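You operate a simulated robot arm through the tools that you are given. There is no shell and no other tool.

You are at the controls of a simulated two-armed robot. One attempt, no reset.

JOB
Seal the sleeve of print P-26 at the heat the chart gives, and switch the sealer off.
Fine: hold the bar down till the lamp turns green; no scorch; put the print back where it lay; seal no other; leave the heat dial set.

It is judged by the outcome, as a careful person would: the job done as asked, and still so three seconds after it is handed in. It fails if anything else is knocked over, pushed out of place, dropped, spilled or broken. Lids that push on must go on centred and level and be pressed home; caps that screw on are set level and turned clockwise until they are tight.

ROBOT AND FRAMES
Two 7-joint arms with two-finger parallel grippers on one trunk that stands fixed in place. Base frame: the origin is at the foot of the trunk, x ahead of it, y to its left, z up. Units: cm, degrees, N and s.
The left shoulder is at [7, 18.8, 124], the right one opposite. With the tool pointing down near the work surface each hand reaches from about 18 to 78 cm from the base axis, measured 20 degrees to its own side. Payload 3.91 kg a hand.
The TCP of each hand is the grasp point between the finger pads, 3 cm short of the fingertips. In the tool frame z runs along the fingers and y along their closing line. Largest opening 11 cm; finger width 2, thickness 1; the body of the gripper, 4.8 by 11.2 cm, starts 5.5 cm behind the TCP.
Orientation is told as [roll, pitch, yaw] about the base's x, y, z axes, in that order, counted from this pose: with the fingers straight down and closing along the base's y, the tool's x points along the base's -x, its y along +y and its z along -z.

CONTROLS
- The arms move only by the tool move_arm. It takes "left_moves", "right_moves" or both (then of equal length, played together; a hand with none holds still); each is a list of rows, each an object of numbers (a shift or turn left out is 0, a gripper value left out holds the last): "tx", "ty", "tz": the shift along the tool's x, y, z in cm; "rx", "ry", "rz": the turn, a rotation vector about the tool's x, y, z in degrees; "hand": the closure, from 0 (fully open) to 1 (shut). In form: [{"tx": .., "ty": .., "tz": .., "rx": .., "ry": .., "rz": .., "hand": ..}, ...]. A call has 1 to 20 rows; each row shifts and turns the commanded pose from where the row before left it, along the tool's axes as they then stand. Each row takes 0.2 s and may step no farther than 5 cm and 8.6 degrees from the row before; otherwise, or with a gripper value out of range, the whole call is refused. Where a pose cannot be reached the arm comes as near as it can. A force on the tool above 40 N (or 10 N above the force at the start of the call, whichever is more), or a blocked arm, ends the call early, and 0.2 s more pass. Each finger travels about 7.2 cm/s and halts on what it meets, pressing with about 20 N; the grip force reading is that of the motor and also rises with nothing between the fingers. The clock runs only during rows and for 0.2 s after the last one: add rows that do not move to give the fingers time. It gives the time, the measured TCP pose, the force on the tool (base axes), the opening and the grip force at its end, in the units of the frame above (readings bear some noise), with the torque about the TCP (base axes, N m) and any sound that the robot's microphone picked up.
- Cameras (640 x 400 px; columns grow to the right, rows downward): "scene" is now at [12.6, 4.37, 146.96]; the picture's right is [0.50, -0.87, 0.00], its down [-0.49, -0.28, -0.83] and it looks along [0.72, 0.41, -0.56] (base axes); focal length 339 px, centre (320, 200). "left" rides on the left gripper at [7.2, -1.7, -10.3] in its tool frame; the picture's right is [0.23, 0.97, 0.00], its down [-0.76, 0.18, -0.62] and it looks along [-0.61, 0.14, 0.78] (tool axes); focal length 222 px, centre (320, 200). "right" rides on the right gripper at [7.2, 1.7, -10.3] in its tool frame; the picture's right is [-0.23, 0.97, 0.00], its down [-0.76, -0.18, -0.62] and it looks along [-0.61, -0.14, 0.78] (tool axes); focal length 222 px, centre (320, 200). There is no depth. A picture from a camera that has moved, and an enlarged one, comes with that camera's place and axes in the base frame and with its lens.
- get_image(camera): a new picture of that camera. The clock stands still meanwhile.
- slide_trunk(by): slides the trunk up (or, below 0, down) by that many cm; the arms and the scene camera ride with it, the base frame stays. It gives what a move gives, with no picture.
- pan_tilt(pan, tilt): turns the head with the scene camera to pan (to the left, within 86 degrees either way) and tilt (down, from -29 to 69), counted from straight ahead of the robot. It gives what a move gives.
- enlarge(camera, box): a new picture of the part [left, top, right, bottom] of that camera's present view, enlarged. The clock stands still meanwhile.
- finish_job(): hands the job in; it is judged then, once.

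Places have to be worked out from the pictures, the camera data and where the tool is seen. Open the grippers and draw the arms clear of the work before you hand the job in, unless the task says otherwise.

The tools are called as name(argument=value, ...) on one line, values as JSON. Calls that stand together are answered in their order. move_arm: Moves the arms, as the interface text tells. Its arguments: {"type":"object","properties":{"left_moves":{"type":"array","items":{"type":"object","properties":{"tx":{"type":"number"},"ty":{"type":"number"},"tz":{"type":"number"},"rx":{"type":"number"},"ry":{"type":"number"},"rz":{"type":"number"},"hand":{"type":"number"}}}},"right_moves":{"type":"array","items":{"type":"object","properties":{"tx":{"type":"number"},"ty":{"type":"number"},"tz":{"type":"number"},"rx":{"type":"number"},"ry":{"type":"number"},"rz":{"type":"number"},"hand":{"type":"number"}}}}},"required":[]} The other tools are called the same way: slide_trunk (by) moves the trunk up or down; pan_tilt (pan, tilt) turns the head that bears the scene camera; get_image (camera) takes a picture; enlarge (camera, box) takes an enlarged picture of a part of a camera's view; finish_job () hands the job in.

At the start:

```text
t: 0.0
left_tcp_pos: [41.36, 48.0, 115.01]
left_tool_rot: [0.0, -0.1, -0.1]
left_wrist_force: [0.1, -1.1, 0.0]
left_torque: [-0.03, -0.02, -0.01]
left_finger_gap: 11.0
left_gripper_force: 0.1
right_tcp_pos: [45.13, 6.81, 116.39]
right_tool_rot: [0.0, -0.1, 0.0]
right_wrist_force: [0.4, -0.2, 0.1]
right_torque: [-0.01, 0.01, 0.0]
right_finger_gap: 11.03
right_gripper_force: 0.1
trunk travel left (down, up): [-75.0, 19.0]
head pan, tilt (commanded): [29.7, 34.0]
```

scene: 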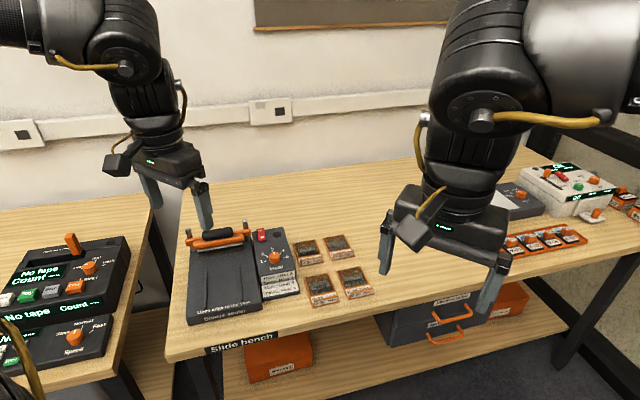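
right: 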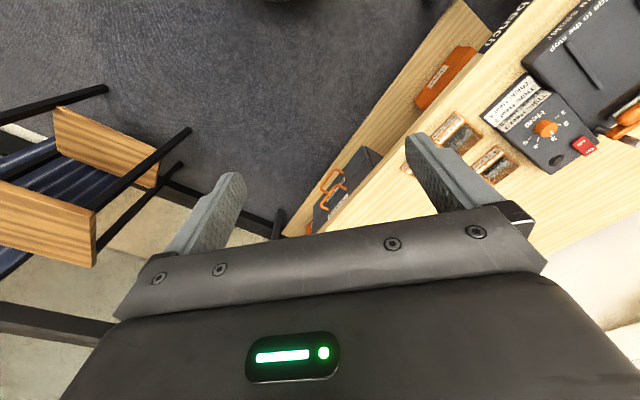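
left: 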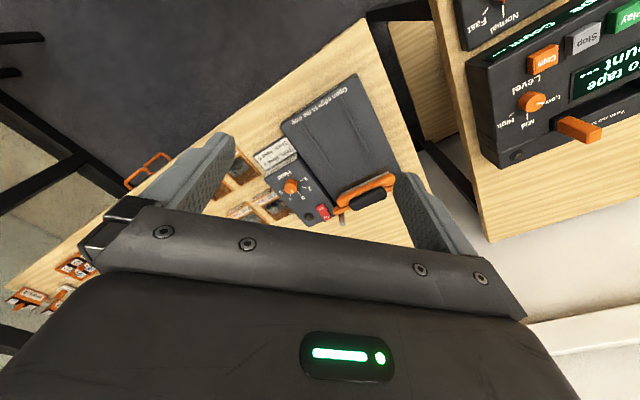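

The scene shows a sleeve sealer with heat dial, a chart and four prints. I take enlarged views to read the texts.

enlarge(camera="scene", box=[170, 210, 390, 347])

enlarge(camera="left", box=[220, 70, 420, 240])

enlarge(camera="right", box=[400, 0, 640, 200])

```text
2.91 times, centred on (280, 278) of scene
camera zoom: at [12.6, 4.37, 146.96], right [0.5, -0.87, 0.0], down [-0.49, -0.28, -0.83], along [0.72, 0.41, -0.56], focal length 987 px, centre (436, -28)
```

zoom: 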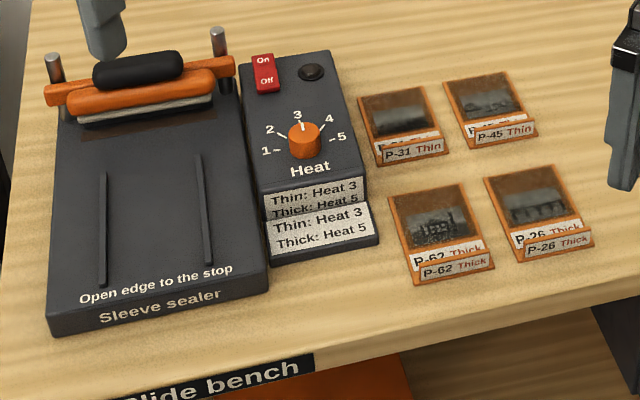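

```text
2.35 times, centred on (320, 155) of left
camera zoom: at [34.0, 46.49, 125.18], right [-0.23, 0.97, 0.0], down [0.76, 0.18, 0.62], along [0.61, 0.14, -0.78], focal length 523 px, centre (320, 306)
```

zoom: 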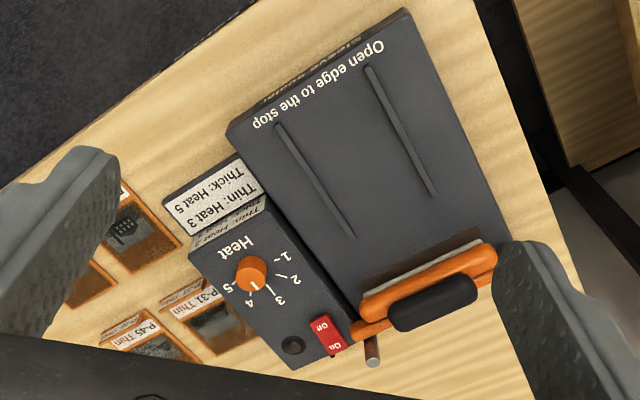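

```text
2.00 times, centred on (520, 100) of right
camera zoom: at [38.0, 8.6, 126.57], right [0.23, 0.97, 0.0], down [0.76, -0.18, 0.62], along [0.61, -0.14, -0.78], focal length 444 px, centre (-80, 400)
```

zoom: 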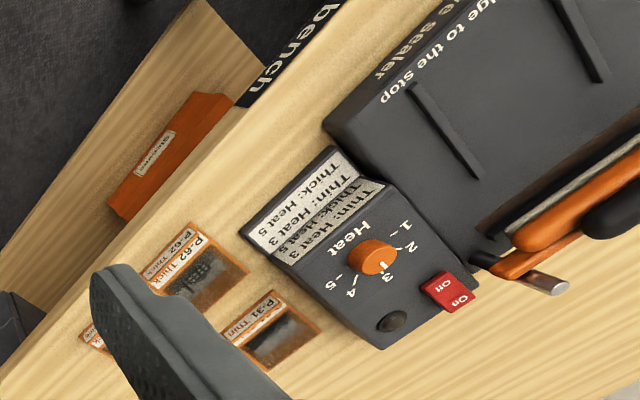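

P-26 is Thick, so Heat 5; the dial seems to be at 3 now, and the switch is a red rocker with a dark lamp beside it. I zoom further to read the print's sleeve, the rocker state, dial and the bar.

enlarge(camera="scene", box=[330, 262, 380, 303])

enlarge(camera="scene", box=[250, 225, 306, 275])

enlarge(camera="scene", box=[178, 215, 268, 275])

enlarge(camera="left", box=[290, 160, 410, 235])

```text
9.76 times, centred on (355, 282) of scene
camera zoom: at [12.6, 4.37, 146.96], right [0.5, -0.87, 0.0], down [-0.49, -0.28, -0.83], along [0.72, 0.41, -0.56], focal length 3311 px, centre (-22, -605)
```

zoom: 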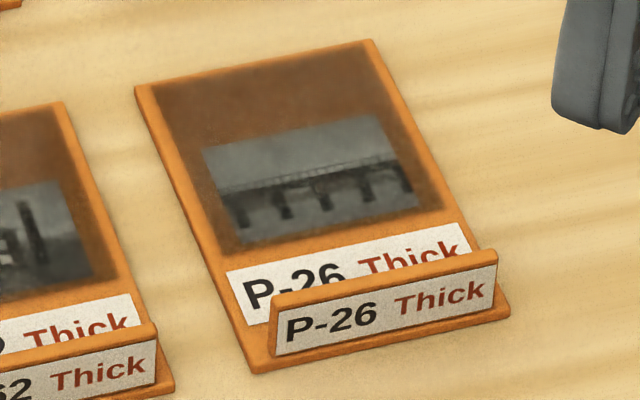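

```text
8.00 times, centred on (278, 250) of scene
camera zoom: at [12.6, 4.37, 146.96], right [0.5, -0.87, 0.0], down [-0.49, -0.28, -0.83], along [0.72, 0.41, -0.56], focal length 2715 px, centre (656, -200)
```

zoom: 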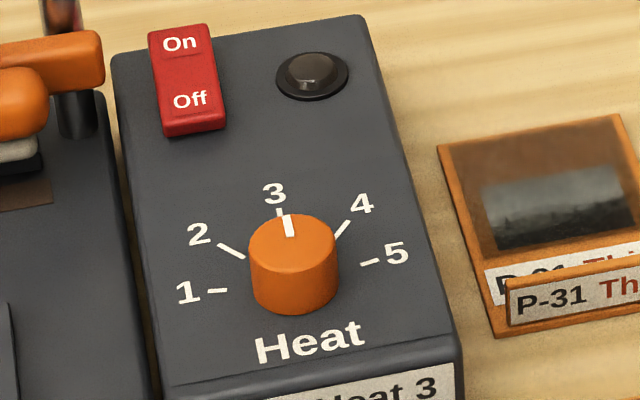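

```text
6.67 times, centred on (223, 245) of scene
camera zoom: at [12.6, 4.37, 146.96], right [0.5, -0.87, 0.0], down [-0.49, -0.28, -0.83], along [0.72, 0.41, -0.56], focal length 2262 px, centre (967, -100)
```

zoom: 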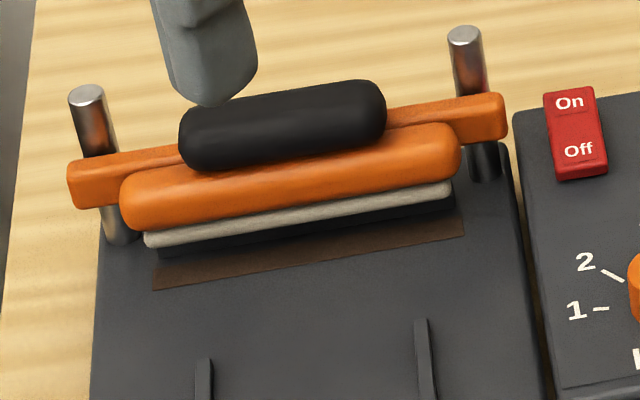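

```text
5.33 times, centred on (350, 198) of left
camera zoom: at [34.0, 46.49, 125.18], right [-0.23, 0.97, 0.0], down [0.76, 0.18, 0.62], along [0.61, 0.14, -0.78], focal length 1185 px, centre (160, 213)
```

zoom: 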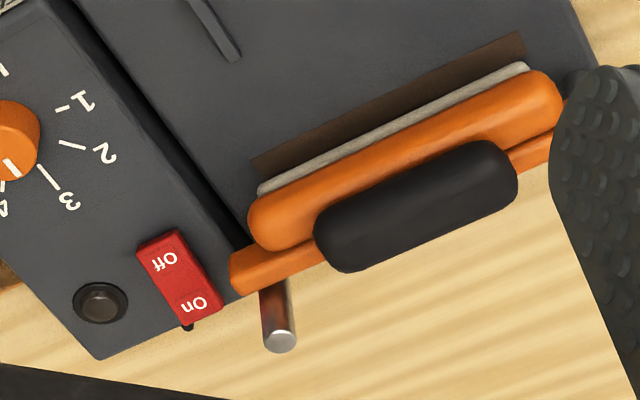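

Bench axes appear rotated about 45°: the dial is near [62.8, 46.6, 85.4], the bar handle near [59.7, 62.8, 88.7], P-26 near [70, 27, 80]. I move the left hand in closer to examine the sealer and print with its camera.

move_arm(left_moves=[{"tx": -3, "ty": -3, "tz": 2}, {"tx": -3, "ty": -3, "tz": 2}, {"tx": -3, "ty": -3, "tz": 2}, {"tx": -3, "ty": -3, "tz": 2}])

```text
t: 1.0
left_tcp_pos: [53.65, 35.86, 107.02]
left_tool_rot: [-0.1, 0.0, 0.2]
left_wrist_force: [-0.2, -1.3, -0.1]
left_torque: [0.03, 0.01, -0.03]
left_finger_gap: 10.96
left_gripper_force: 0.0
right_tcp_pos: [45.39, 6.78, 116.22]
right_tool_rot: [0.1, 0.1, 0.0]
right_wrist_force: [0.6, 0.9, 0.5]
right_torque: [0.01, 0.02, 0.0]
right_finger_gap: 10.98
right_gripper_force: 0.1
trunk travel left (down, up): [-75.0, 19.0]
head pan, tilt (commanded): [29.7, 34.0]
```

The left hand moved as commanded. I take its picture and the scene.

get_image(camera="left")

get_image(camera="scene")

```text
taken
camera left: at [46.25, 34.33, 117.14], right [-0.23, 0.97, 0.0], down [0.76, 0.18, 0.62], along [0.61, 0.14, -0.78], focal length 222 px, centre (320, 200)
```

left: 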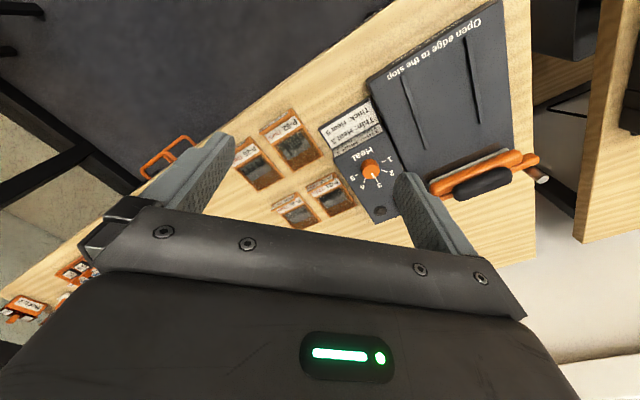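

```text
taken
camera scene: at [12.91, 4.17, 146.94], right [0.5, -0.87, 0.0], down [-0.49, -0.28, -0.83], along [0.72, 0.41, -0.56], focal length 339 px, centre (320, 200)
```

scene: 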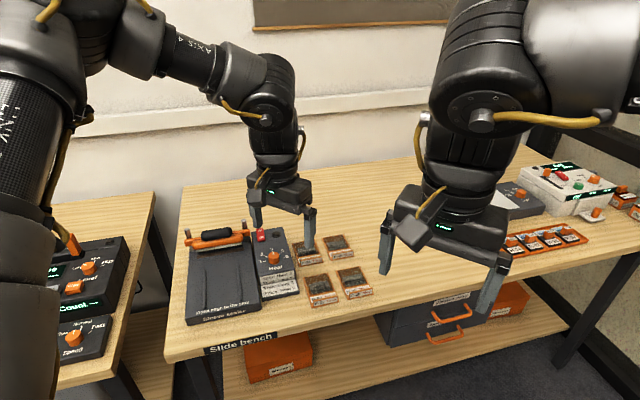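

The left camera sees the prints and the sealer from above. I enlarge both regions for exact corners.

enlarge(camera="left", box=[225, 95, 365, 235])

enlarge(camera="left", box=[320, 110, 420, 225])

enlarge(camera="left", box=[420, 135, 560, 225])

enlarge(camera="right", box=[500, 0, 640, 180])

```text
2.86 times, centred on (295, 165) of left
camera zoom: at [46.25, 34.33, 117.14], right [-0.23, 0.97, 0.0], down [0.76, 0.18, 0.62], along [0.61, 0.14, -0.78], focal length 635 px, centre (391, 300)
```

zoom: 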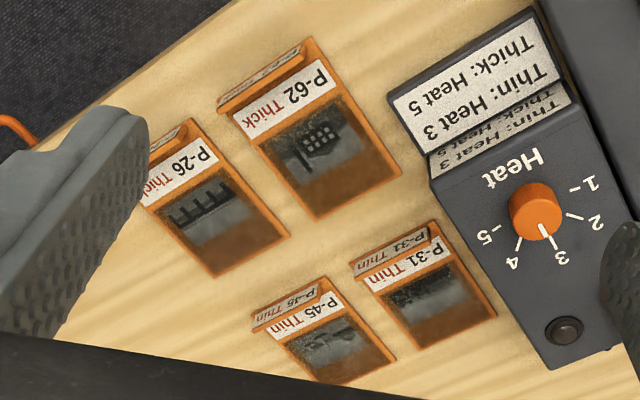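

```text
3.48 times, centred on (370, 168) of left
camera zoom: at [46.25, 34.33, 117.14], right [-0.23, 0.97, 0.0], down [0.76, 0.18, 0.62], along [0.61, 0.14, -0.78], focal length 773 px, centre (146, 313)
```

zoom: 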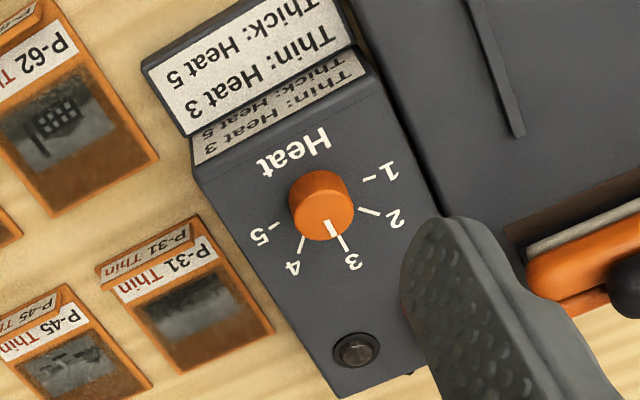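

```text
4.44 times, centred on (490, 180) of left
camera zoom: at [46.25, 34.33, 117.14], right [-0.23, 0.97, 0.0], down [0.76, 0.18, 0.62], along [0.61, 0.14, -0.78], focal length 987 px, centre (-436, 289)
```

zoom: 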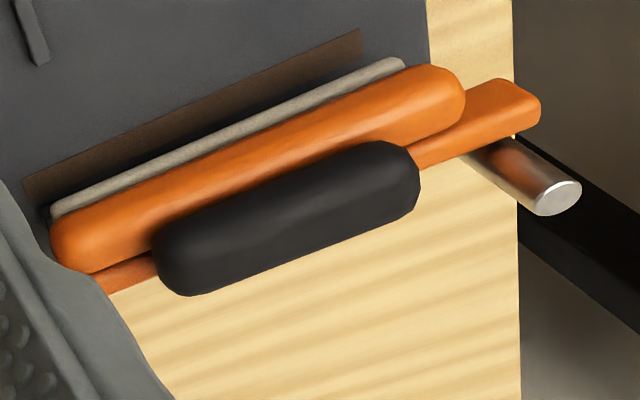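

```text
2.22 times, centred on (570, 90) of right
camera zoom: at [38.28, 8.43, 126.48], right [0.23, 0.97, 0.0], down [0.76, -0.18, 0.62], along [0.6, -0.14, -0.78], focal length 494 px, centre (-236, 444)
```

zoom: 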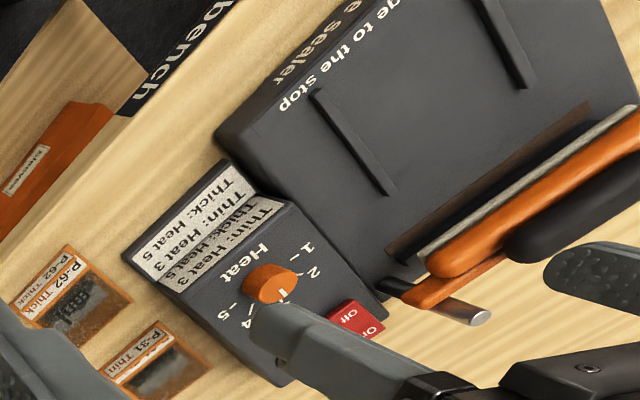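

The tool readings and triangulation agree: table about z 79.5, the print 7×10 cm with an upright tab at its front edge, and bench axes turned about 45°. I lower the trunk somewhat for more reach to the bar and switch and a flatter view under the bar.

slide_trunk(by=-12)

```text
t: 2.5
left_tcp_pos: [53.26, 36.0, 94.9]
left_tool_rot: [0.0, 0.0, -0.1]
left_wrist_force: [0.1, -0.3, 0.1]
left_torque: [0.03, -0.02, 0.01]
left_finger_gap: 11.01
left_gripper_force: 0.0
right_tcp_pos: [45.2, 6.97, 104.27]
right_tool_rot: [0.0, 0.0, -0.1]
right_wrist_force: [0.9, 0.3, -1.0]
right_torque: [0.02, 0.0, -0.01]
right_finger_gap: 11.0
right_gripper_force: 0.1
trunk travel left (down, up): [-63.0, 31.0]
head pan, tilt (commanded): [29.7, 34.0]
```

Trunk lowered and all clear. I enlarge the scene view of the sealer from the lower height.

get_image(camera="scene")

enlarge(camera="scene", box=[170, 160, 290, 240])

```text
taken
camera scene: at [12.57, 4.34, 134.97], right [0.5, -0.87, 0.0], down [-0.49, -0.28, -0.83], along [0.72, 0.41, -0.56], focal length 339 px, centre (320, 200)
```

scene: 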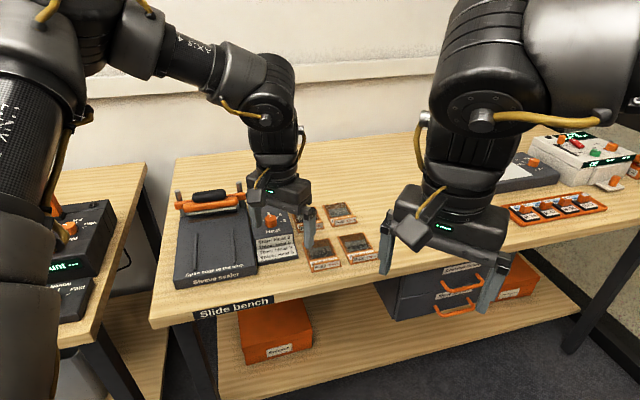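

```text
5.00 times, centred on (230, 200) of scene
camera zoom: at [12.57, 4.34, 134.97], right [0.5, -0.87, 0.0], down [-0.49, -0.28, -0.83], along [0.72, 0.41, -0.56], focal length 1697 px, centre (770, 200)
```

zoom: 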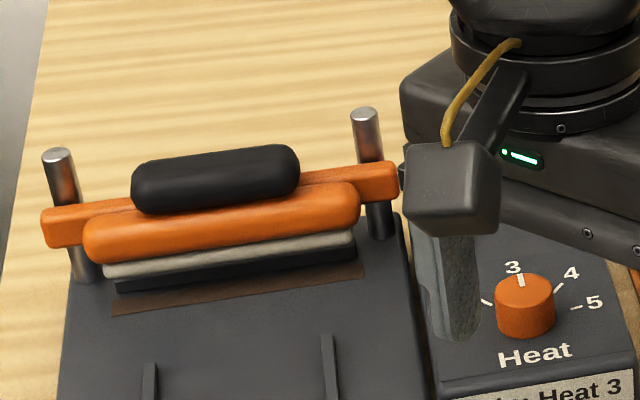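

The bar carries a white pad, with a black stop seemingly behind the brown strip on the bed, at about d = 86.7 along the bench depth. Now I look at the dial more closely from both cameras.

enlarge(camera="scene", box=[240, 195, 300, 245])

get_image(camera="left")

get_image(camera="right")

```text
8.00 times, centred on (270, 220) of scene
camera zoom: at [12.57, 4.34, 134.97], right [0.5, -0.87, 0.0], down [-0.49, -0.28, -0.83], along [0.72, 0.41, -0.56], focal length 2715 px, centre (720, 40)
```

zoom: 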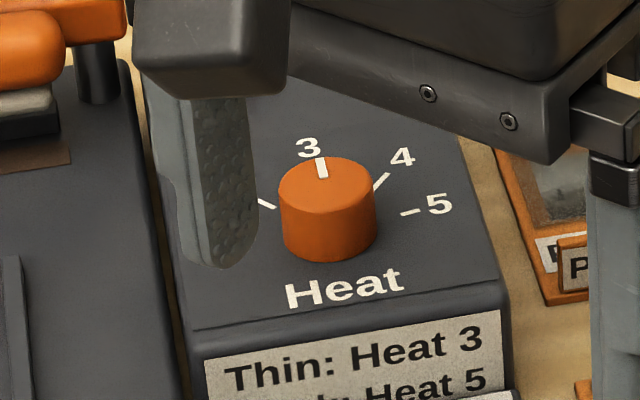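

```text
taken
camera left: at [45.94, 34.52, 105.24], right [-0.23, 0.97, 0.0], down [0.76, 0.18, 0.62], along [0.61, 0.14, -0.78], focal length 222 px, centre (320, 200)
```

left: 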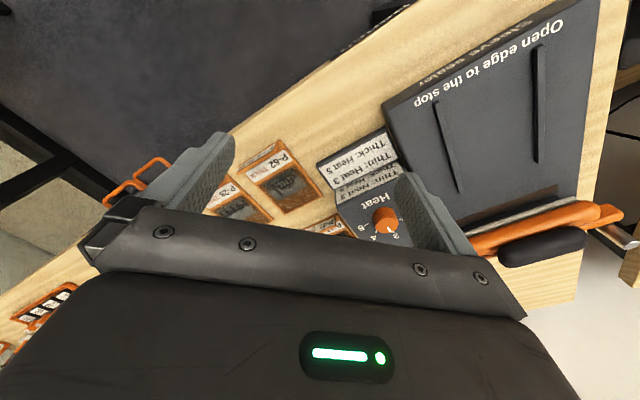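

```text
taken
camera right: at [37.98, 8.57, 114.58], right [0.23, 0.97, 0.0], down [0.76, -0.18, 0.62], along [0.61, -0.14, -0.78], focal length 222 px, centre (320, 200)
```

right: 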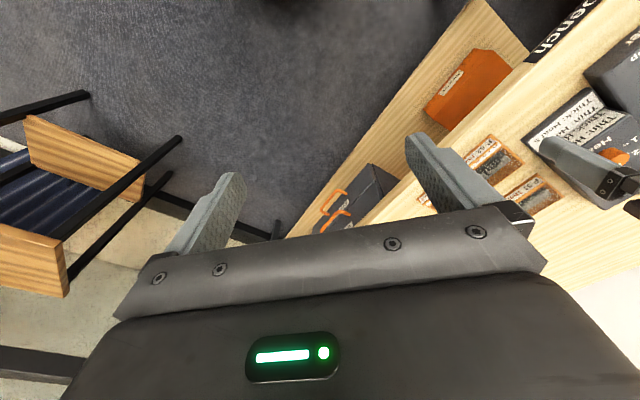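

I zoom the left camera on the dial for a second ray.

enlarge(camera="left", box=[330, 170, 430, 250])

enlarge(camera="right", box=[500, 60, 640, 220])

```text
5.00 times, centred on (380, 210) of left
camera zoom: at [45.94, 34.52, 105.24], right [-0.23, 0.97, 0.0], down [0.76, 0.18, 0.62], along [0.61, 0.14, -0.78], focal length 1111 px, centre (20, 150)
```

zoom: 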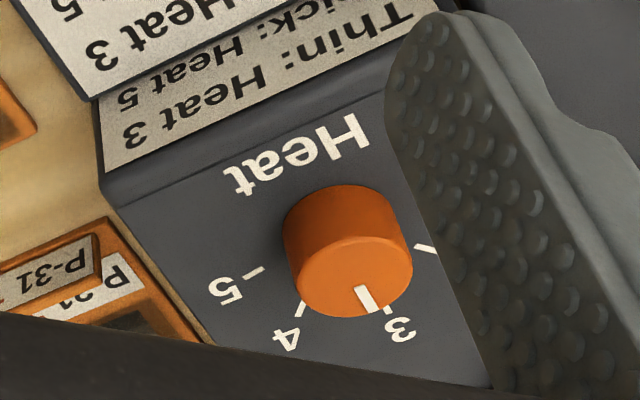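

```text
2.50 times, centred on (570, 140) of right
camera zoom: at [37.98, 8.57, 114.58], right [0.23, 0.97, 0.0], down [0.76, -0.18, 0.62], along [0.61, -0.14, -0.78], focal length 555 px, centre (-305, 350)
```

zoom: 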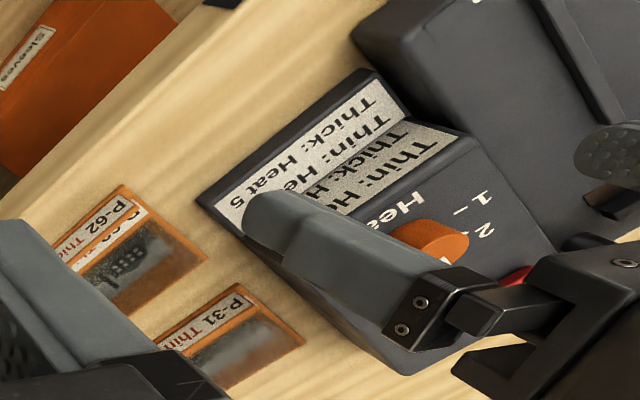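

Fusing the rays puts the dial top near [62.9, 46.7, 85.5], 2.85 cm across and about 2 cm tall, with the box top around z 83.4. I move the left hand above it, yaw +40°, and half close the fingers.

move_arm(left_moves=[{"tx": -3.2, "ty": 3.57, "hand": 0.2}, {"tx": -3.2, "ty": 3.57, "hand": 0.4}, {"tx": -3.2, "ty": 3.57, "hand": 0.4}, {"rz": -8}, {"rz": -8}, {"rz": -8}, {"rz": -8}, {"rz": -8}, {}])

```text
t: 4.5
left_tcp_pos: [62.62, 46.75, 94.88]
left_tool_rot: [-0.1, -0.1, 40.2]
left_wrist_force: [-0.3, -0.5, -0.6]
left_torque: [0.02, -0.03, -0.01]
left_finger_gap: 6.58
left_gripper_force: 0.1
left hand out of reach, approached as far as the arm can: row 3
right_tcp_pos: [45.15, 6.95, 104.27]
right_tool_rot: [0.0, 0.0, -0.1]
right_wrist_force: [-0.6, 0.4, -0.7]
right_torque: [0.0, -0.02, -0.01]
right_finger_gap: 11.01
right_gripper_force: 0.0
trunk travel left (down, up): [-63.0, 31.0]
head pan, tilt (commanded): [29.7, 34.0]
```

The hand is over the dial but at the edge of its reach. I check the pictures for alignment before descending.

get_image(camera="scene")

get_image(camera="left")

```text
taken
camera scene: at [12.59, 4.36, 134.96], right [0.5, -0.87, 0.0], down [-0.49, -0.28, -0.83], along [0.72, 0.41, -0.56], focal length 339 px, centre (320, 200)
```

scene: 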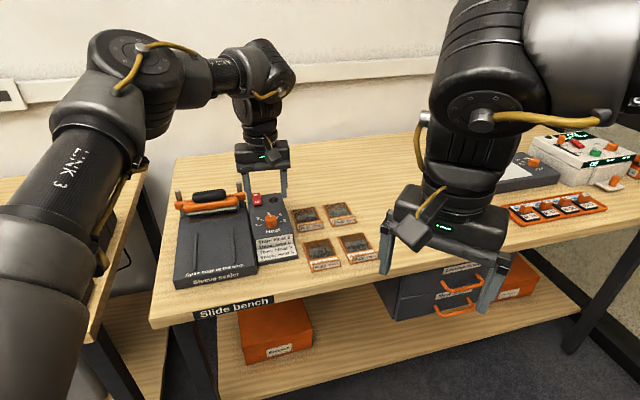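

```text
taken
camera left: at [57.96, 40.97, 105.19], right [-0.8, 0.6, 0.0], down [0.47, 0.63, 0.62], along [0.37, 0.5, -0.78], focal length 222 px, centre (320, 200)
```

left: 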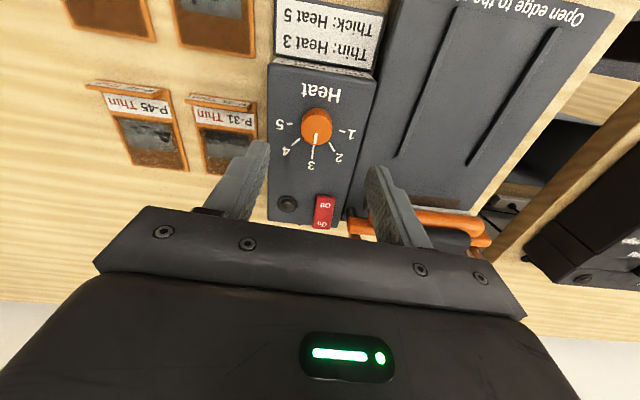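

I refine the dial's place with an enlargement from the hand camera.

enlarge(camera="left", box=[260, 80, 380, 160])

enlarge(camera="scene", box=[220, 160, 310, 240])

```text
5.00 times, centred on (320, 120) of left
camera zoom: at [57.96, 40.97, 105.19], right [-0.8, 0.6, 0.0], down [0.47, 0.63, 0.62], along [0.37, 0.5, -0.78], focal length 1111 px, centre (320, 600)
```

zoom: 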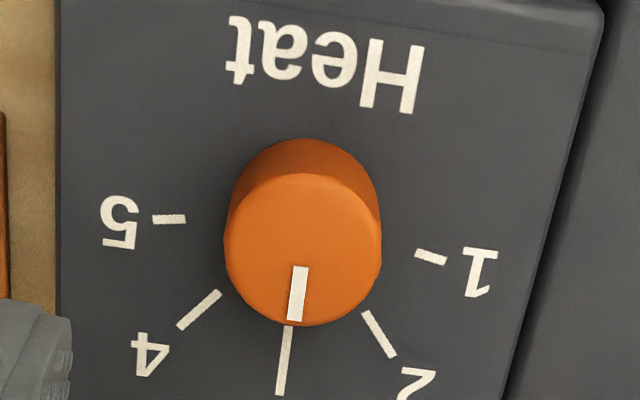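

```text
5.00 times, centred on (265, 200) of scene
camera zoom: at [12.59, 4.36, 134.96], right [0.5, -0.87, 0.0], down [-0.49, -0.28, -0.83], along [0.72, 0.41, -0.56], focal length 1697 px, centre (595, 200)
```

zoom: 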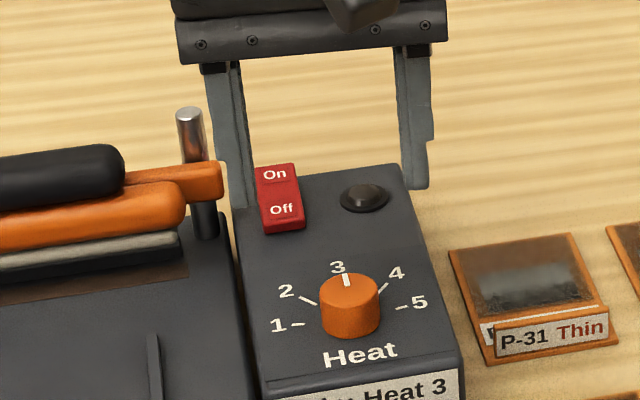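

The tick lines converge on the dial centre at about (62.8, 46.95), with ticks about 39° apart, so 5 is about 78° clockwise from 3. I descend to just above the dial and check again.

move_arm(left_moves=[{"tz": 2.4}, {"tz": 2.4}, {}])

```text
t: 5.3
left_tcp_pos: [62.33, 46.89, 90.12]
left_tool_rot: [-0.1, -0.1, 40.0]
left_wrist_force: [0.6, 0.1, 0.7]
left_torque: [-0.02, 0.02, -0.01]
left_finger_gap: 6.61
left_gripper_force: 0.1
right_tcp_pos: [45.12, 6.82, 104.23]
right_tool_rot: [0.0, 0.0, 0.0]
right_wrist_force: [0.4, -0.2, -0.6]
right_torque: [-0.01, 0.01, -0.02]
right_finger_gap: 11.02
right_gripper_force: 0.0
trunk travel left (down, up): [-63.0, 31.0]
head pan, tilt (commanded): [29.7, 34.0]
```

Measured position now (62.4, 46.9). I look again through both cameras to check the dial relative to the fingers.

enlarge(camera="scene", box=[230, 175, 310, 235])

get_image(camera="left")

```text
6.67 times, centred on (270, 205) of scene
camera zoom: at [12.58, 4.33, 134.97], right [0.5, -0.87, 0.0], down [-0.49, -0.28, -0.83], along [0.72, 0.41, -0.56], focal length 2262 px, centre (653, 167)
```

zoom: 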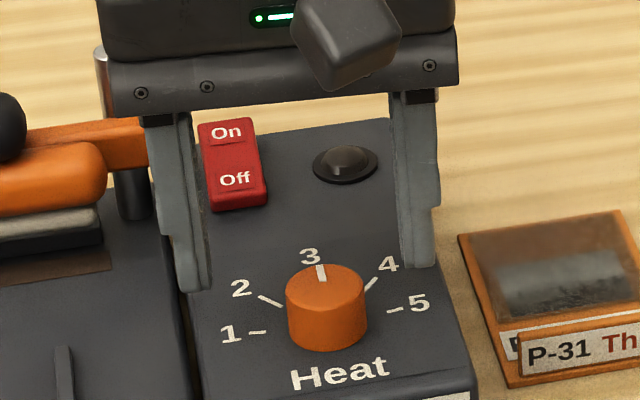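

```text
taken
camera left: at [57.73, 41.02, 100.47], right [-0.8, 0.6, 0.0], down [0.47, 0.63, 0.62], along [0.38, 0.5, -0.78], focal length 222 px, centre (320, 200)
```

left: 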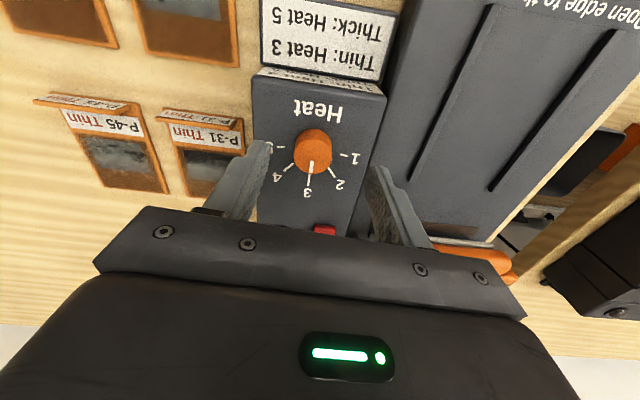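

I enlarge the hand view around the dial and fingertips.

enlarge(camera="left", box=[240, 100, 400, 200])

```text
4.00 times, centred on (320, 150) of left
camera zoom: at [57.73, 41.02, 100.47], right [-0.8, 0.6, 0.0], down [0.47, 0.63, 0.62], along [0.38, 0.5, -0.78], focal length 888 px, centre (320, 400)
```

zoom: 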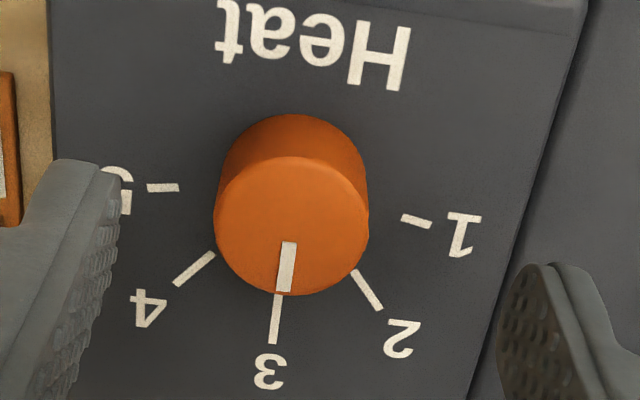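

The dial sits about (-0.5, -0.43) cm off the finger axis in tool axes. I shift there and see whether the arm reaches.

move_arm(left_moves=[{"tx": -0.5, "ty": -0.43}, {}])

```text
t: 5.9
left_tcp_pos: [62.29, 46.8, 90.19]
left_tool_rot: [-0.1, -0.1, 40.0]
left_wrist_force: [-1.3, -0.3, 0.5]
left_torque: [-0.02, 0.0, 0.03]
left_finger_gap: 6.6
left_gripper_force: 0.2
left hand out of reach, approached as far as the arm can: row 1
right_tcp_pos: [45.14, 6.81, 104.33]
right_tool_rot: [0.0, 0.0, 0.0]
right_wrist_force: [-0.1, -0.4, 0.0]
right_torque: [-0.01, -0.01, 0.0]
right_finger_gap: 11.0
right_gripper_force: 0.1
trunk travel left (down, up): [-63.0, 31.0]
head pan, tilt (commanded): [29.7, 34.0]
```

The arm is at its limit here with the low trunk; the stated reach (shoulder at 124) is larger, so a higher shoulder should help. I raise the trunk 15 cm and then bring the hand back down toward z 90 with the shift included.

slide_trunk(by=15)

move_arm(left_moves=[{"tz": 4}, {"tz": 4}, {"tz": 4}, {"tz": 2, "tx": -0.25, "ty": -0.22}, {"tx": -0.25, "ty": -0.21}, {}])

```text
t: 7.7
left_tcp_pos: [62.36, 46.9, 105.29]
left_tool_rot: [-0.1, -0.1, 40.0]
left_wrist_force: [0.2, 0.1, 0.3]
left_torque: [-0.01, 0.02, 0.0]
left_finger_gap: 6.59
left_gripper_force: 0.0
right_tcp_pos: [45.18, 6.82, 119.33]
right_tool_rot: [0.0, -0.1, 0.0]
right_wrist_force: [0.2, 0.4, 0.7]
right_torque: [0.0, 0.0, 0.03]
right_finger_gap: 11.01
right_gripper_force: 0.1
trunk travel left (down, up): [-78.0, 16.0]
head pan, tilt (commanded): [29.7, 34.0]
```

```text
t: 9.1
left_tcp_pos: [58.24, 48.22, 97.45]
left_tool_rot: [-0.2, -0.1, 40.0]
left_wrist_force: [-0.3, -0.3, -1.0]
left_torque: [0.01, -0.03, -0.04]
left_finger_gap: 6.61
left_gripper_force: 0.0
left hand out of reach, approached as far as the arm can: row 1, 2, 3, 4
right_tcp_pos: [44.99, 6.85, 119.39]
right_tool_rot: [0.0, 0.0, 0.1]
right_wrist_force: [-0.2, 0.1, -0.4]
right_torque: [0.0, 0.01, -0.01]
right_finger_gap: 11.0
right_gripper_force: 0.0
trunk travel left (down, up): [-78.0, 16.0]
head pan, tilt (commanded): [29.7, 34.0]
```

Reach got worse when going lower with the shoulder high, so a low shoulder is better. I look at the arm's posture before choosing.

get_image(camera="scene")

pan_tilt(pan=60, tilt=10)

get_image(camera="scene")

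```text
taken
camera scene: at [12.58, 4.37, 149.97], right [0.5, -0.87, 0.0], down [-0.49, -0.28, -0.83], along [0.72, 0.41, -0.56], focal length 339 px, centre (320, 200)
```

scene: 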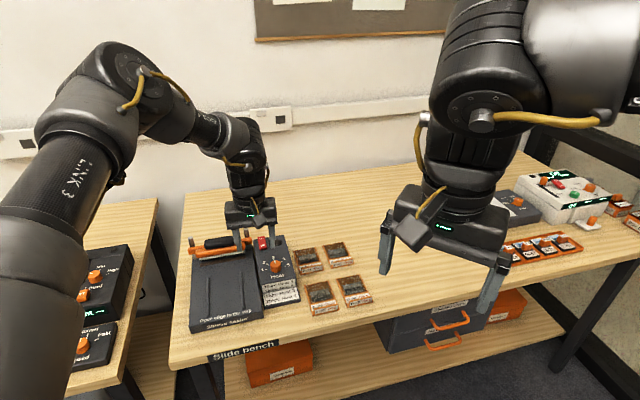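

```text
t: 10.0
left_tcp_pos: [58.26, 48.15, 97.26]
left_tool_rot: [0.0, -0.2, 40.0]
left_wrist_force: [-0.4, -0.6, -0.3]
left_torque: [0.02, -0.01, 0.01]
left_finger_gap: 6.57
left_gripper_force: 0.0
right_tcp_pos: [45.27, 6.86, 119.3]
right_tool_rot: [0.0, 0.0, 0.0]
right_wrist_force: [-0.6, 0.2, 0.8]
right_torque: [0.05, 0.02, -0.02]
right_finger_gap: 10.99
right_gripper_force: 0.1
trunk travel left (down, up): [-78.0, 16.0]
head pan, tilt (commanded): [60.0, 10.0]
```

```text
taken
camera scene: at [9.58, 8.0, 153.82], right [0.87, -0.5, 0.0], down [-0.09, -0.15, -0.98], along [0.49, 0.85, -0.17], focal length 339 px, centre (320, 200)
```

scene: 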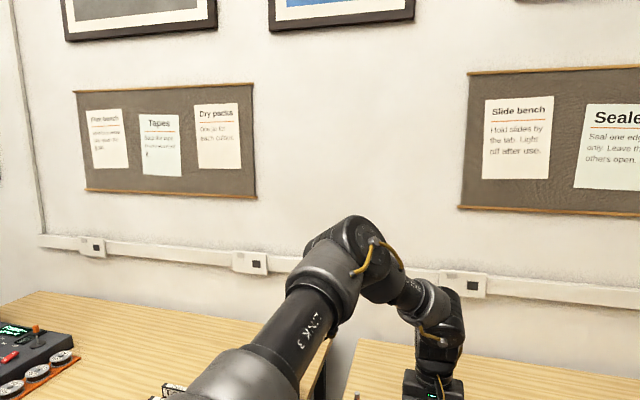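

There are notices on the wall about the slide bench and sealer. I read them.

pan_tilt(pan=40, tilt=0)

get_image(camera="scene")

```text
t: 10.8
left_tcp_pos: [58.32, 48.23, 97.24]
left_tool_rot: [-0.1, 0.0, 40.0]
left_wrist_force: [0.5, -1.3, -0.3]
left_torque: [0.0, 0.03, 0.02]
left_finger_gap: 6.6
left_gripper_force: 0.1
right_tcp_pos: [45.03, 6.91, 119.39]
right_tool_rot: [0.0, 0.0, 0.1]
right_wrist_force: [-0.5, 0.2, 0.2]
right_torque: [0.03, -0.02, -0.02]
right_finger_gap: 11.01
right_gripper_force: 0.2
trunk travel left (down, up): [-78.0, 16.0]
head pan, tilt (commanded): [40.0, 0.0]
```

```text
taken
camera scene: at [11.79, 5.77, 155.42], right [0.64, -0.77, 0.0], down [0.0, 0.0, -1.0], along [0.77, 0.64, 0.0], focal length 339 px, centre (320, 200)
```

scene: 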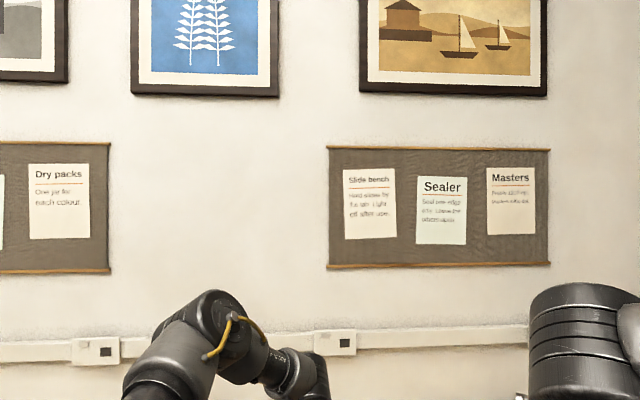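

I enlarge the notice board.

enlarge(camera="scene", box=[330, 155, 550, 265])

enlarge(camera="scene", box=[0, 140, 120, 270])

```text
2.91 times, centred on (440, 210) of scene
camera zoom: at [11.79, 5.77, 155.42], right [0.64, -0.77, 0.0], down [0.0, 0.0, -1.0], along [0.77, 0.64, 0.0], focal length 987 px, centre (-29, 171)
```

zoom: 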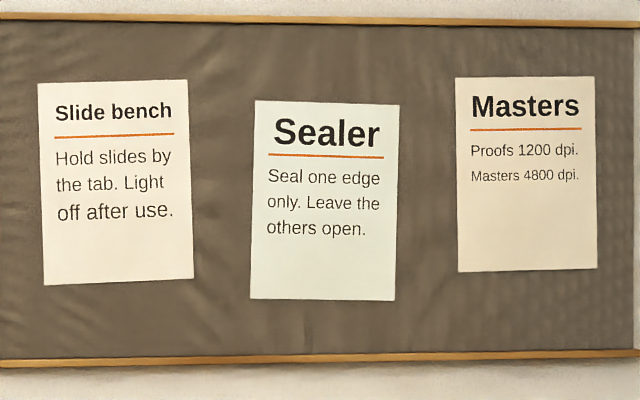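

```text
3.08 times, centred on (60, 205) of scene
camera zoom: at [11.79, 5.77, 155.42], right [0.64, -0.77, 0.0], down [0.0, 0.0, -1.0], along [0.77, 0.64, 0.0], focal length 1044 px, centre (1120, 185)
```

zoom: 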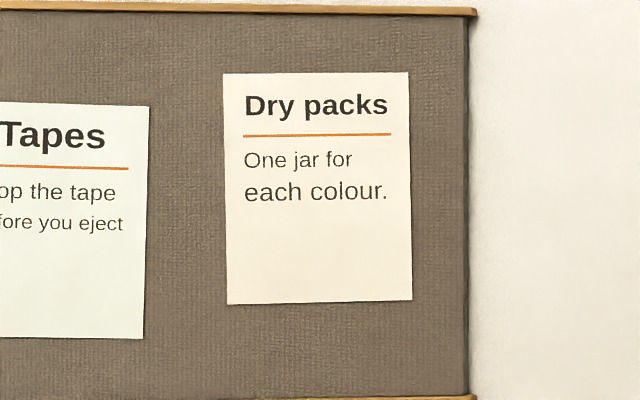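

The notices say to hold by the tab and to seal one edge only; noted. Now I test reach with the yaw I'll need for the tab (−45°), starting from a raised, slightly retracted place.

move_arm(left_moves=[{"tz": -4}, {"rz": 8.5}, {"rz": 8.5}, {"rz": 8.5}, {"rz": 8.5}, {"rz": 8.5}, {"rz": 8.5}, {"rz": 8.5}, {"rz": 8.5}, {"rz": 8.5}, {"rz": 8.5}, {}])

slide_trunk(by=-12)

```text
t: 13.4
left_tcp_pos: [58.36, 48.17, 101.14]
left_tool_rot: [0.1, -0.1, -45.2]
left_wrist_force: [0.1, -0.4, 0.7]
left_torque: [-0.04, -0.01, 0.03]
left_finger_gap: 6.58
left_gripper_force: 0.0
right_tcp_pos: [45.05, 6.95, 119.32]
right_tool_rot: [0.1, 0.0, 0.0]
right_wrist_force: [-1.2, -0.7, 0.6]
right_torque: [0.01, 0.05, 0.0]
right_finger_gap: 11.0
right_gripper_force: 0.1
trunk travel left (down, up): [-78.0, 16.0]
head pan, tilt (commanded): [40.0, 0.0]
```

```text
t: 14.9
left_tcp_pos: [58.38, 48.14, 89.2]
left_tool_rot: [0.1, -0.1, -45.0]
left_wrist_force: [-0.1, 0.3, 0.3]
left_torque: [0.01, 0.02, 0.0]
left_finger_gap: 6.58
left_gripper_force: 0.1
right_tcp_pos: [45.13, 7.02, 107.35]
right_tool_rot: [-0.1, 0.0, 0.0]
right_wrist_force: [0.5, 0.5, 1.4]
right_torque: [0.05, -0.02, 0.01]
right_finger_gap: 11.02
right_gripper_force: 0.0
trunk travel left (down, up): [-66.0, 28.0]
head pan, tilt (commanded): [40.0, 0.0]
```

Yaw −45° works here. I raise 2 cm and try moving across to above the dial at this yaw.

move_arm(left_moves=[{"tz": -2}, {"tx": -2, "ty": 1.1}, {"tx": -2, "ty": 1.15}, {}])

```text
t: 15.9
left_tcp_pos: [61.79, 46.98, 91.46]
left_tool_rot: [0.2, -0.3, -45.0]
left_wrist_force: [-0.6, -0.9, 0.5]
left_torque: [-0.01, 0.01, -0.03]
left_finger_gap: 6.63
left_gripper_force: 0.0
left hand out of reach, approached as far as the arm can: row 3
right_tcp_pos: [45.02, 6.9, 107.44]
right_tool_rot: [0.0, 0.0, -0.1]
right_wrist_force: [-0.6, -0.4, 0.1]
right_torque: [0.01, -0.02, 0.02]
right_finger_gap: 11.0
right_gripper_force: 0.0
trunk travel left (down, up): [-66.0, 28.0]
head pan, tilt (commanded): [40.0, 0.0]
```

The reach limit fits a sphere that favours a lower shoulder. I raise the hand 15 cm relative to the trunk, then lower the trunk by 15 cm, so the hand keeps its height with the shoulder near z 100.

move_arm(left_moves=[{"tz": -4}, {"tz": -4}, {"tz": -4}, {"tz": -3}, {}])

slide_trunk(by=-15)

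pan_tilt(pan=35, tilt=28)

get_image(camera="scene")

```text
t: 17.1
left_tcp_pos: [60.4, 46.92, 105.64]
left_tool_rot: [0.2, -0.1, -45.0]
left_wrist_force: [0.8, -0.1, 0.2]
left_torque: [0.0, 0.03, 0.05]
left_finger_gap: 6.59
left_gripper_force: 0.0
left hand out of reach, approached as far as the arm can: row 3, 4
right_tcp_pos: [45.24, 6.95, 107.28]
right_tool_rot: [-0.2, 0.0, 0.0]
right_wrist_force: [0.2, -0.1, 0.3]
right_torque: [0.0, 0.0, -0.01]
right_finger_gap: 10.99
right_gripper_force: 0.1
trunk travel left (down, up): [-66.0, 28.0]
head pan, tilt (commanded): [40.0, 0.0]
```

```text
t: 18.9
left_tcp_pos: [60.42, 47.01, 90.8]
left_tool_rot: [0.2, -0.3, -45.0]
left_wrist_force: [0.2, -0.3, 0.8]
left_torque: [0.0, -0.01, -0.03]
left_finger_gap: 6.59
left_gripper_force: 0.0
right_tcp_pos: [45.13, 6.94, 92.44]
right_tool_rot: [0.0, 0.1, -0.1]
right_wrist_force: [0.4, -0.8, -0.6]
right_torque: [-0.03, 0.01, 0.01]
right_finger_gap: 11.01
right_gripper_force: 0.0
trunk travel left (down, up): [-51.0, 43.0]
head pan, tilt (commanded): [40.0, 0.0]
```

```text
t: 19.8
left_tcp_pos: [60.41, 46.84, 90.78]
left_tool_rot: [0.2, -0.2, -45.0]
left_wrist_force: [0.6, -0.5, 0.3]
left_torque: [0.0, -0.01, 0.01]
left_finger_gap: 6.61
left_gripper_force: 0.0
right_tcp_pos: [45.06, 6.96, 92.39]
right_tool_rot: [0.0, 0.0, 0.1]
right_wrist_force: [-0.3, 0.5, 0.2]
right_torque: [0.02, -0.03, 0.02]
right_finger_gap: 10.99
right_gripper_force: 0.0
trunk travel left (down, up): [-51.0, 43.0]
head pan, tilt (commanded): [35.0, 28.0]
```

```text
taken
camera scene: at [12.37, 5.19, 123.92], right [0.57, -0.82, 0.0], down [-0.38, -0.27, -0.88], along [0.72, 0.51, -0.47], focal length 339 px, centre (320, 200)
```

scene: 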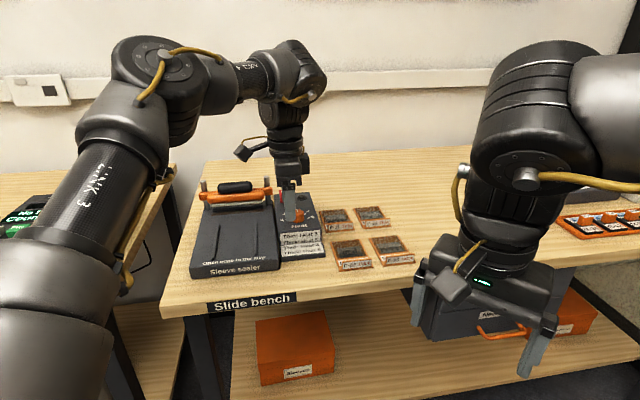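

Reach peaks at a shoulder roughly 18–20 cm above the TCP, and a small outward tilt will give the rest. I raise the trunk 7 cm, set yaw to about 28°, and tilt the fingers outward 8°.

slide_trunk(by=7)

move_arm(left_moves=[{"rz": -8.1}, {"rz": -8.1}, {"rz": -8.1}, {"rz": -8.1}, {"rz": -8.1}, {"rz": -8.1}, {"rz": -8.1}, {"rz": -8.1}, {"rz": -8.1}, {"ry": -8}, {}])

```text
t: 20.9
left_tcp_pos: [60.48, 47.04, 97.74]
left_tool_rot: [0.2, -0.2, -45.1]
left_wrist_force: [0.3, 0.3, -0.5]
left_torque: [0.03, 0.0, -0.03]
left_finger_gap: 6.58
left_gripper_force: 0.0
right_tcp_pos: [45.17, 6.88, 99.32]
right_tool_rot: [0.0, 0.0, 0.0]
right_wrist_force: [0.2, -0.1, 0.3]
right_torque: [-0.01, 0.01, -0.01]
right_finger_gap: 10.99
right_gripper_force: 0.0
trunk travel left (down, up): [-58.0, 36.0]
head pan, tilt (commanded): [35.0, 28.0]
```

```text
t: 23.3
left_tcp_pos: [60.44, 46.81, 97.64]
left_tool_rot: [-0.1, -8.3, 28.0]
left_wrist_force: [1.1, -0.7, -0.2]
left_torque: [-0.01, 0.01, 0.05]
left_finger_gap: 6.6
left_gripper_force: 0.0
right_tcp_pos: [45.24, 6.86, 99.28]
right_tool_rot: [0.0, 0.2, 0.1]
right_wrist_force: [-0.3, 0.2, -0.4]
right_torque: [0.02, 0.0, -0.01]
right_finger_gap: 10.99
right_gripper_force: 0.3
trunk travel left (down, up): [-58.0, 36.0]
head pan, tilt (commanded): [35.0, 28.0]
```

The tilt and yaw are as planned. I move above the dial at z 93 and turn the hand 39° counter‑clockwise for the wind-up.

move_arm(left_moves=[{"tx": -0.73, "ty": -0.56, "tz": 2.42}, {"tx": -0.73, "ty": -0.56, "tz": 2.42}, {"rx": -1.085, "rz": -7.72}, {"rx": -1.085, "rz": -7.72}, {"rx": -1.085, "rz": -7.72}, {"rx": -1.085, "rz": -7.72}, {"rx": -1.085, "rz": -7.72}, {}])

enlarge(camera="left", box=[240, 60, 400, 200])

get_image(camera="scene")

```text
t: 25.1
left_tcp_pos: [63.59, 48.02, 92.78]
left_tool_rot: [-0.5, -8.1, 67.1]
left_wrist_force: [0.4, -0.8, -0.5]
left_torque: [-0.03, -0.02, -0.01]
left_finger_gap: 6.59
left_gripper_force: 0.0
left hand out of reach, approached as far as the arm can: row 7
right_tcp_pos: [45.11, 6.91, 99.25]
right_tool_rot: [-0.1, 0.0, 0.0]
right_wrist_force: [0.5, 0.4, 0.2]
right_torque: [-0.05, -0.02, -0.03]
right_finger_gap: 11.0
right_gripper_force: 0.2
trunk travel left (down, up): [-58.0, 36.0]
head pan, tilt (commanded): [35.0, 28.0]
```

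```text
2.86 times, centred on (320, 130) of left
camera zoom: at [61.55, 39.66, 101.93], right [-0.98, 0.18, -0.04], down [0.09, 0.69, 0.72], along [0.15, 0.71, -0.69], focal length 635 px, centre (320, 400)
```

zoom: 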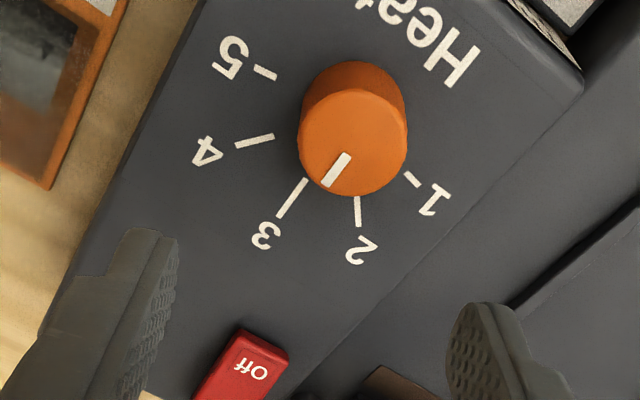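

```text
taken
camera scene: at [12.28, 5.15, 130.92], right [0.57, -0.82, 0.0], down [-0.38, -0.27, -0.88], along [0.72, 0.51, -0.47], focal length 339 px, centre (320, 200)
```

scene: 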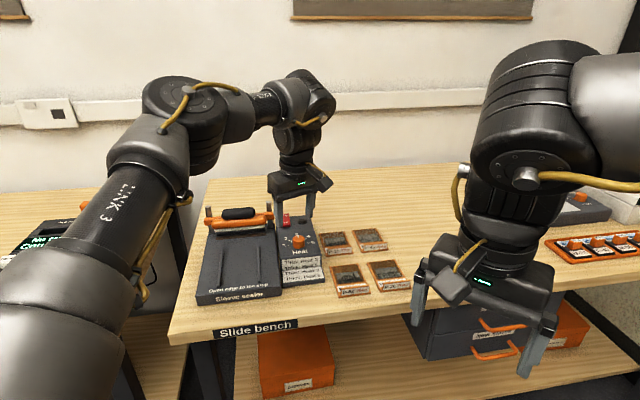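

The extreme yaw hit a wrist limit and pushed the hand off. I turn back 27° clockwise to yaw 40°, then re-measure.

move_arm(left_moves=[{"rx": 0.94, "rz": 6.68}, {"rx": 0.94, "rz": 6.68}, {"rx": 0.94, "rz": 6.68}, {"rx": 0.94, "rz": 6.68}, {}])

enlarge(camera="left", box=[240, 60, 400, 200])

```text
t: 26.3
left_tcp_pos: [63.62, 47.98, 92.68]
left_tool_rot: [-0.2, -8.2, 39.9]
left_wrist_force: [-0.9, 0.6, 1.2]
left_torque: [-0.02, -0.03, -0.01]
left_finger_gap: 6.59
left_gripper_force: 0.1
right_tcp_pos: [45.18, 6.91, 99.28]
right_tool_rot: [0.0, 0.0, 0.0]
right_wrist_force: [0.3, 1.0, 0.4]
right_torque: [-0.04, 0.0, 0.05]
right_finger_gap: 11.02
right_gripper_force: 0.0
trunk travel left (down, up): [-58.0, 36.0]
head pan, tilt (commanded): [35.0, 28.0]
```

```text
2.86 times, centred on (320, 130) of left
camera zoom: at [57.98, 41.4, 101.85], right [-0.8, 0.6, -0.04], down [0.39, 0.56, 0.72], along [0.46, 0.56, -0.69], focal length 635 px, centre (320, 400)
```

zoom: 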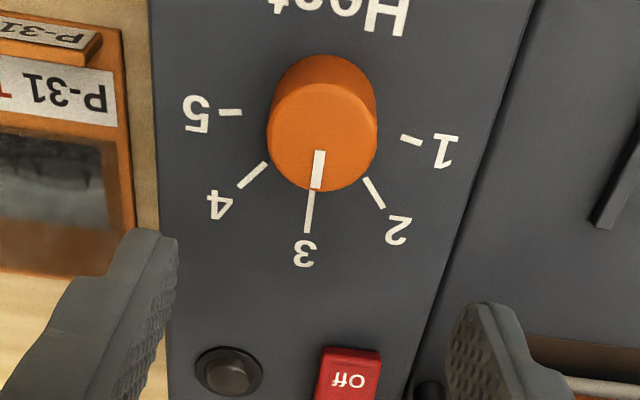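

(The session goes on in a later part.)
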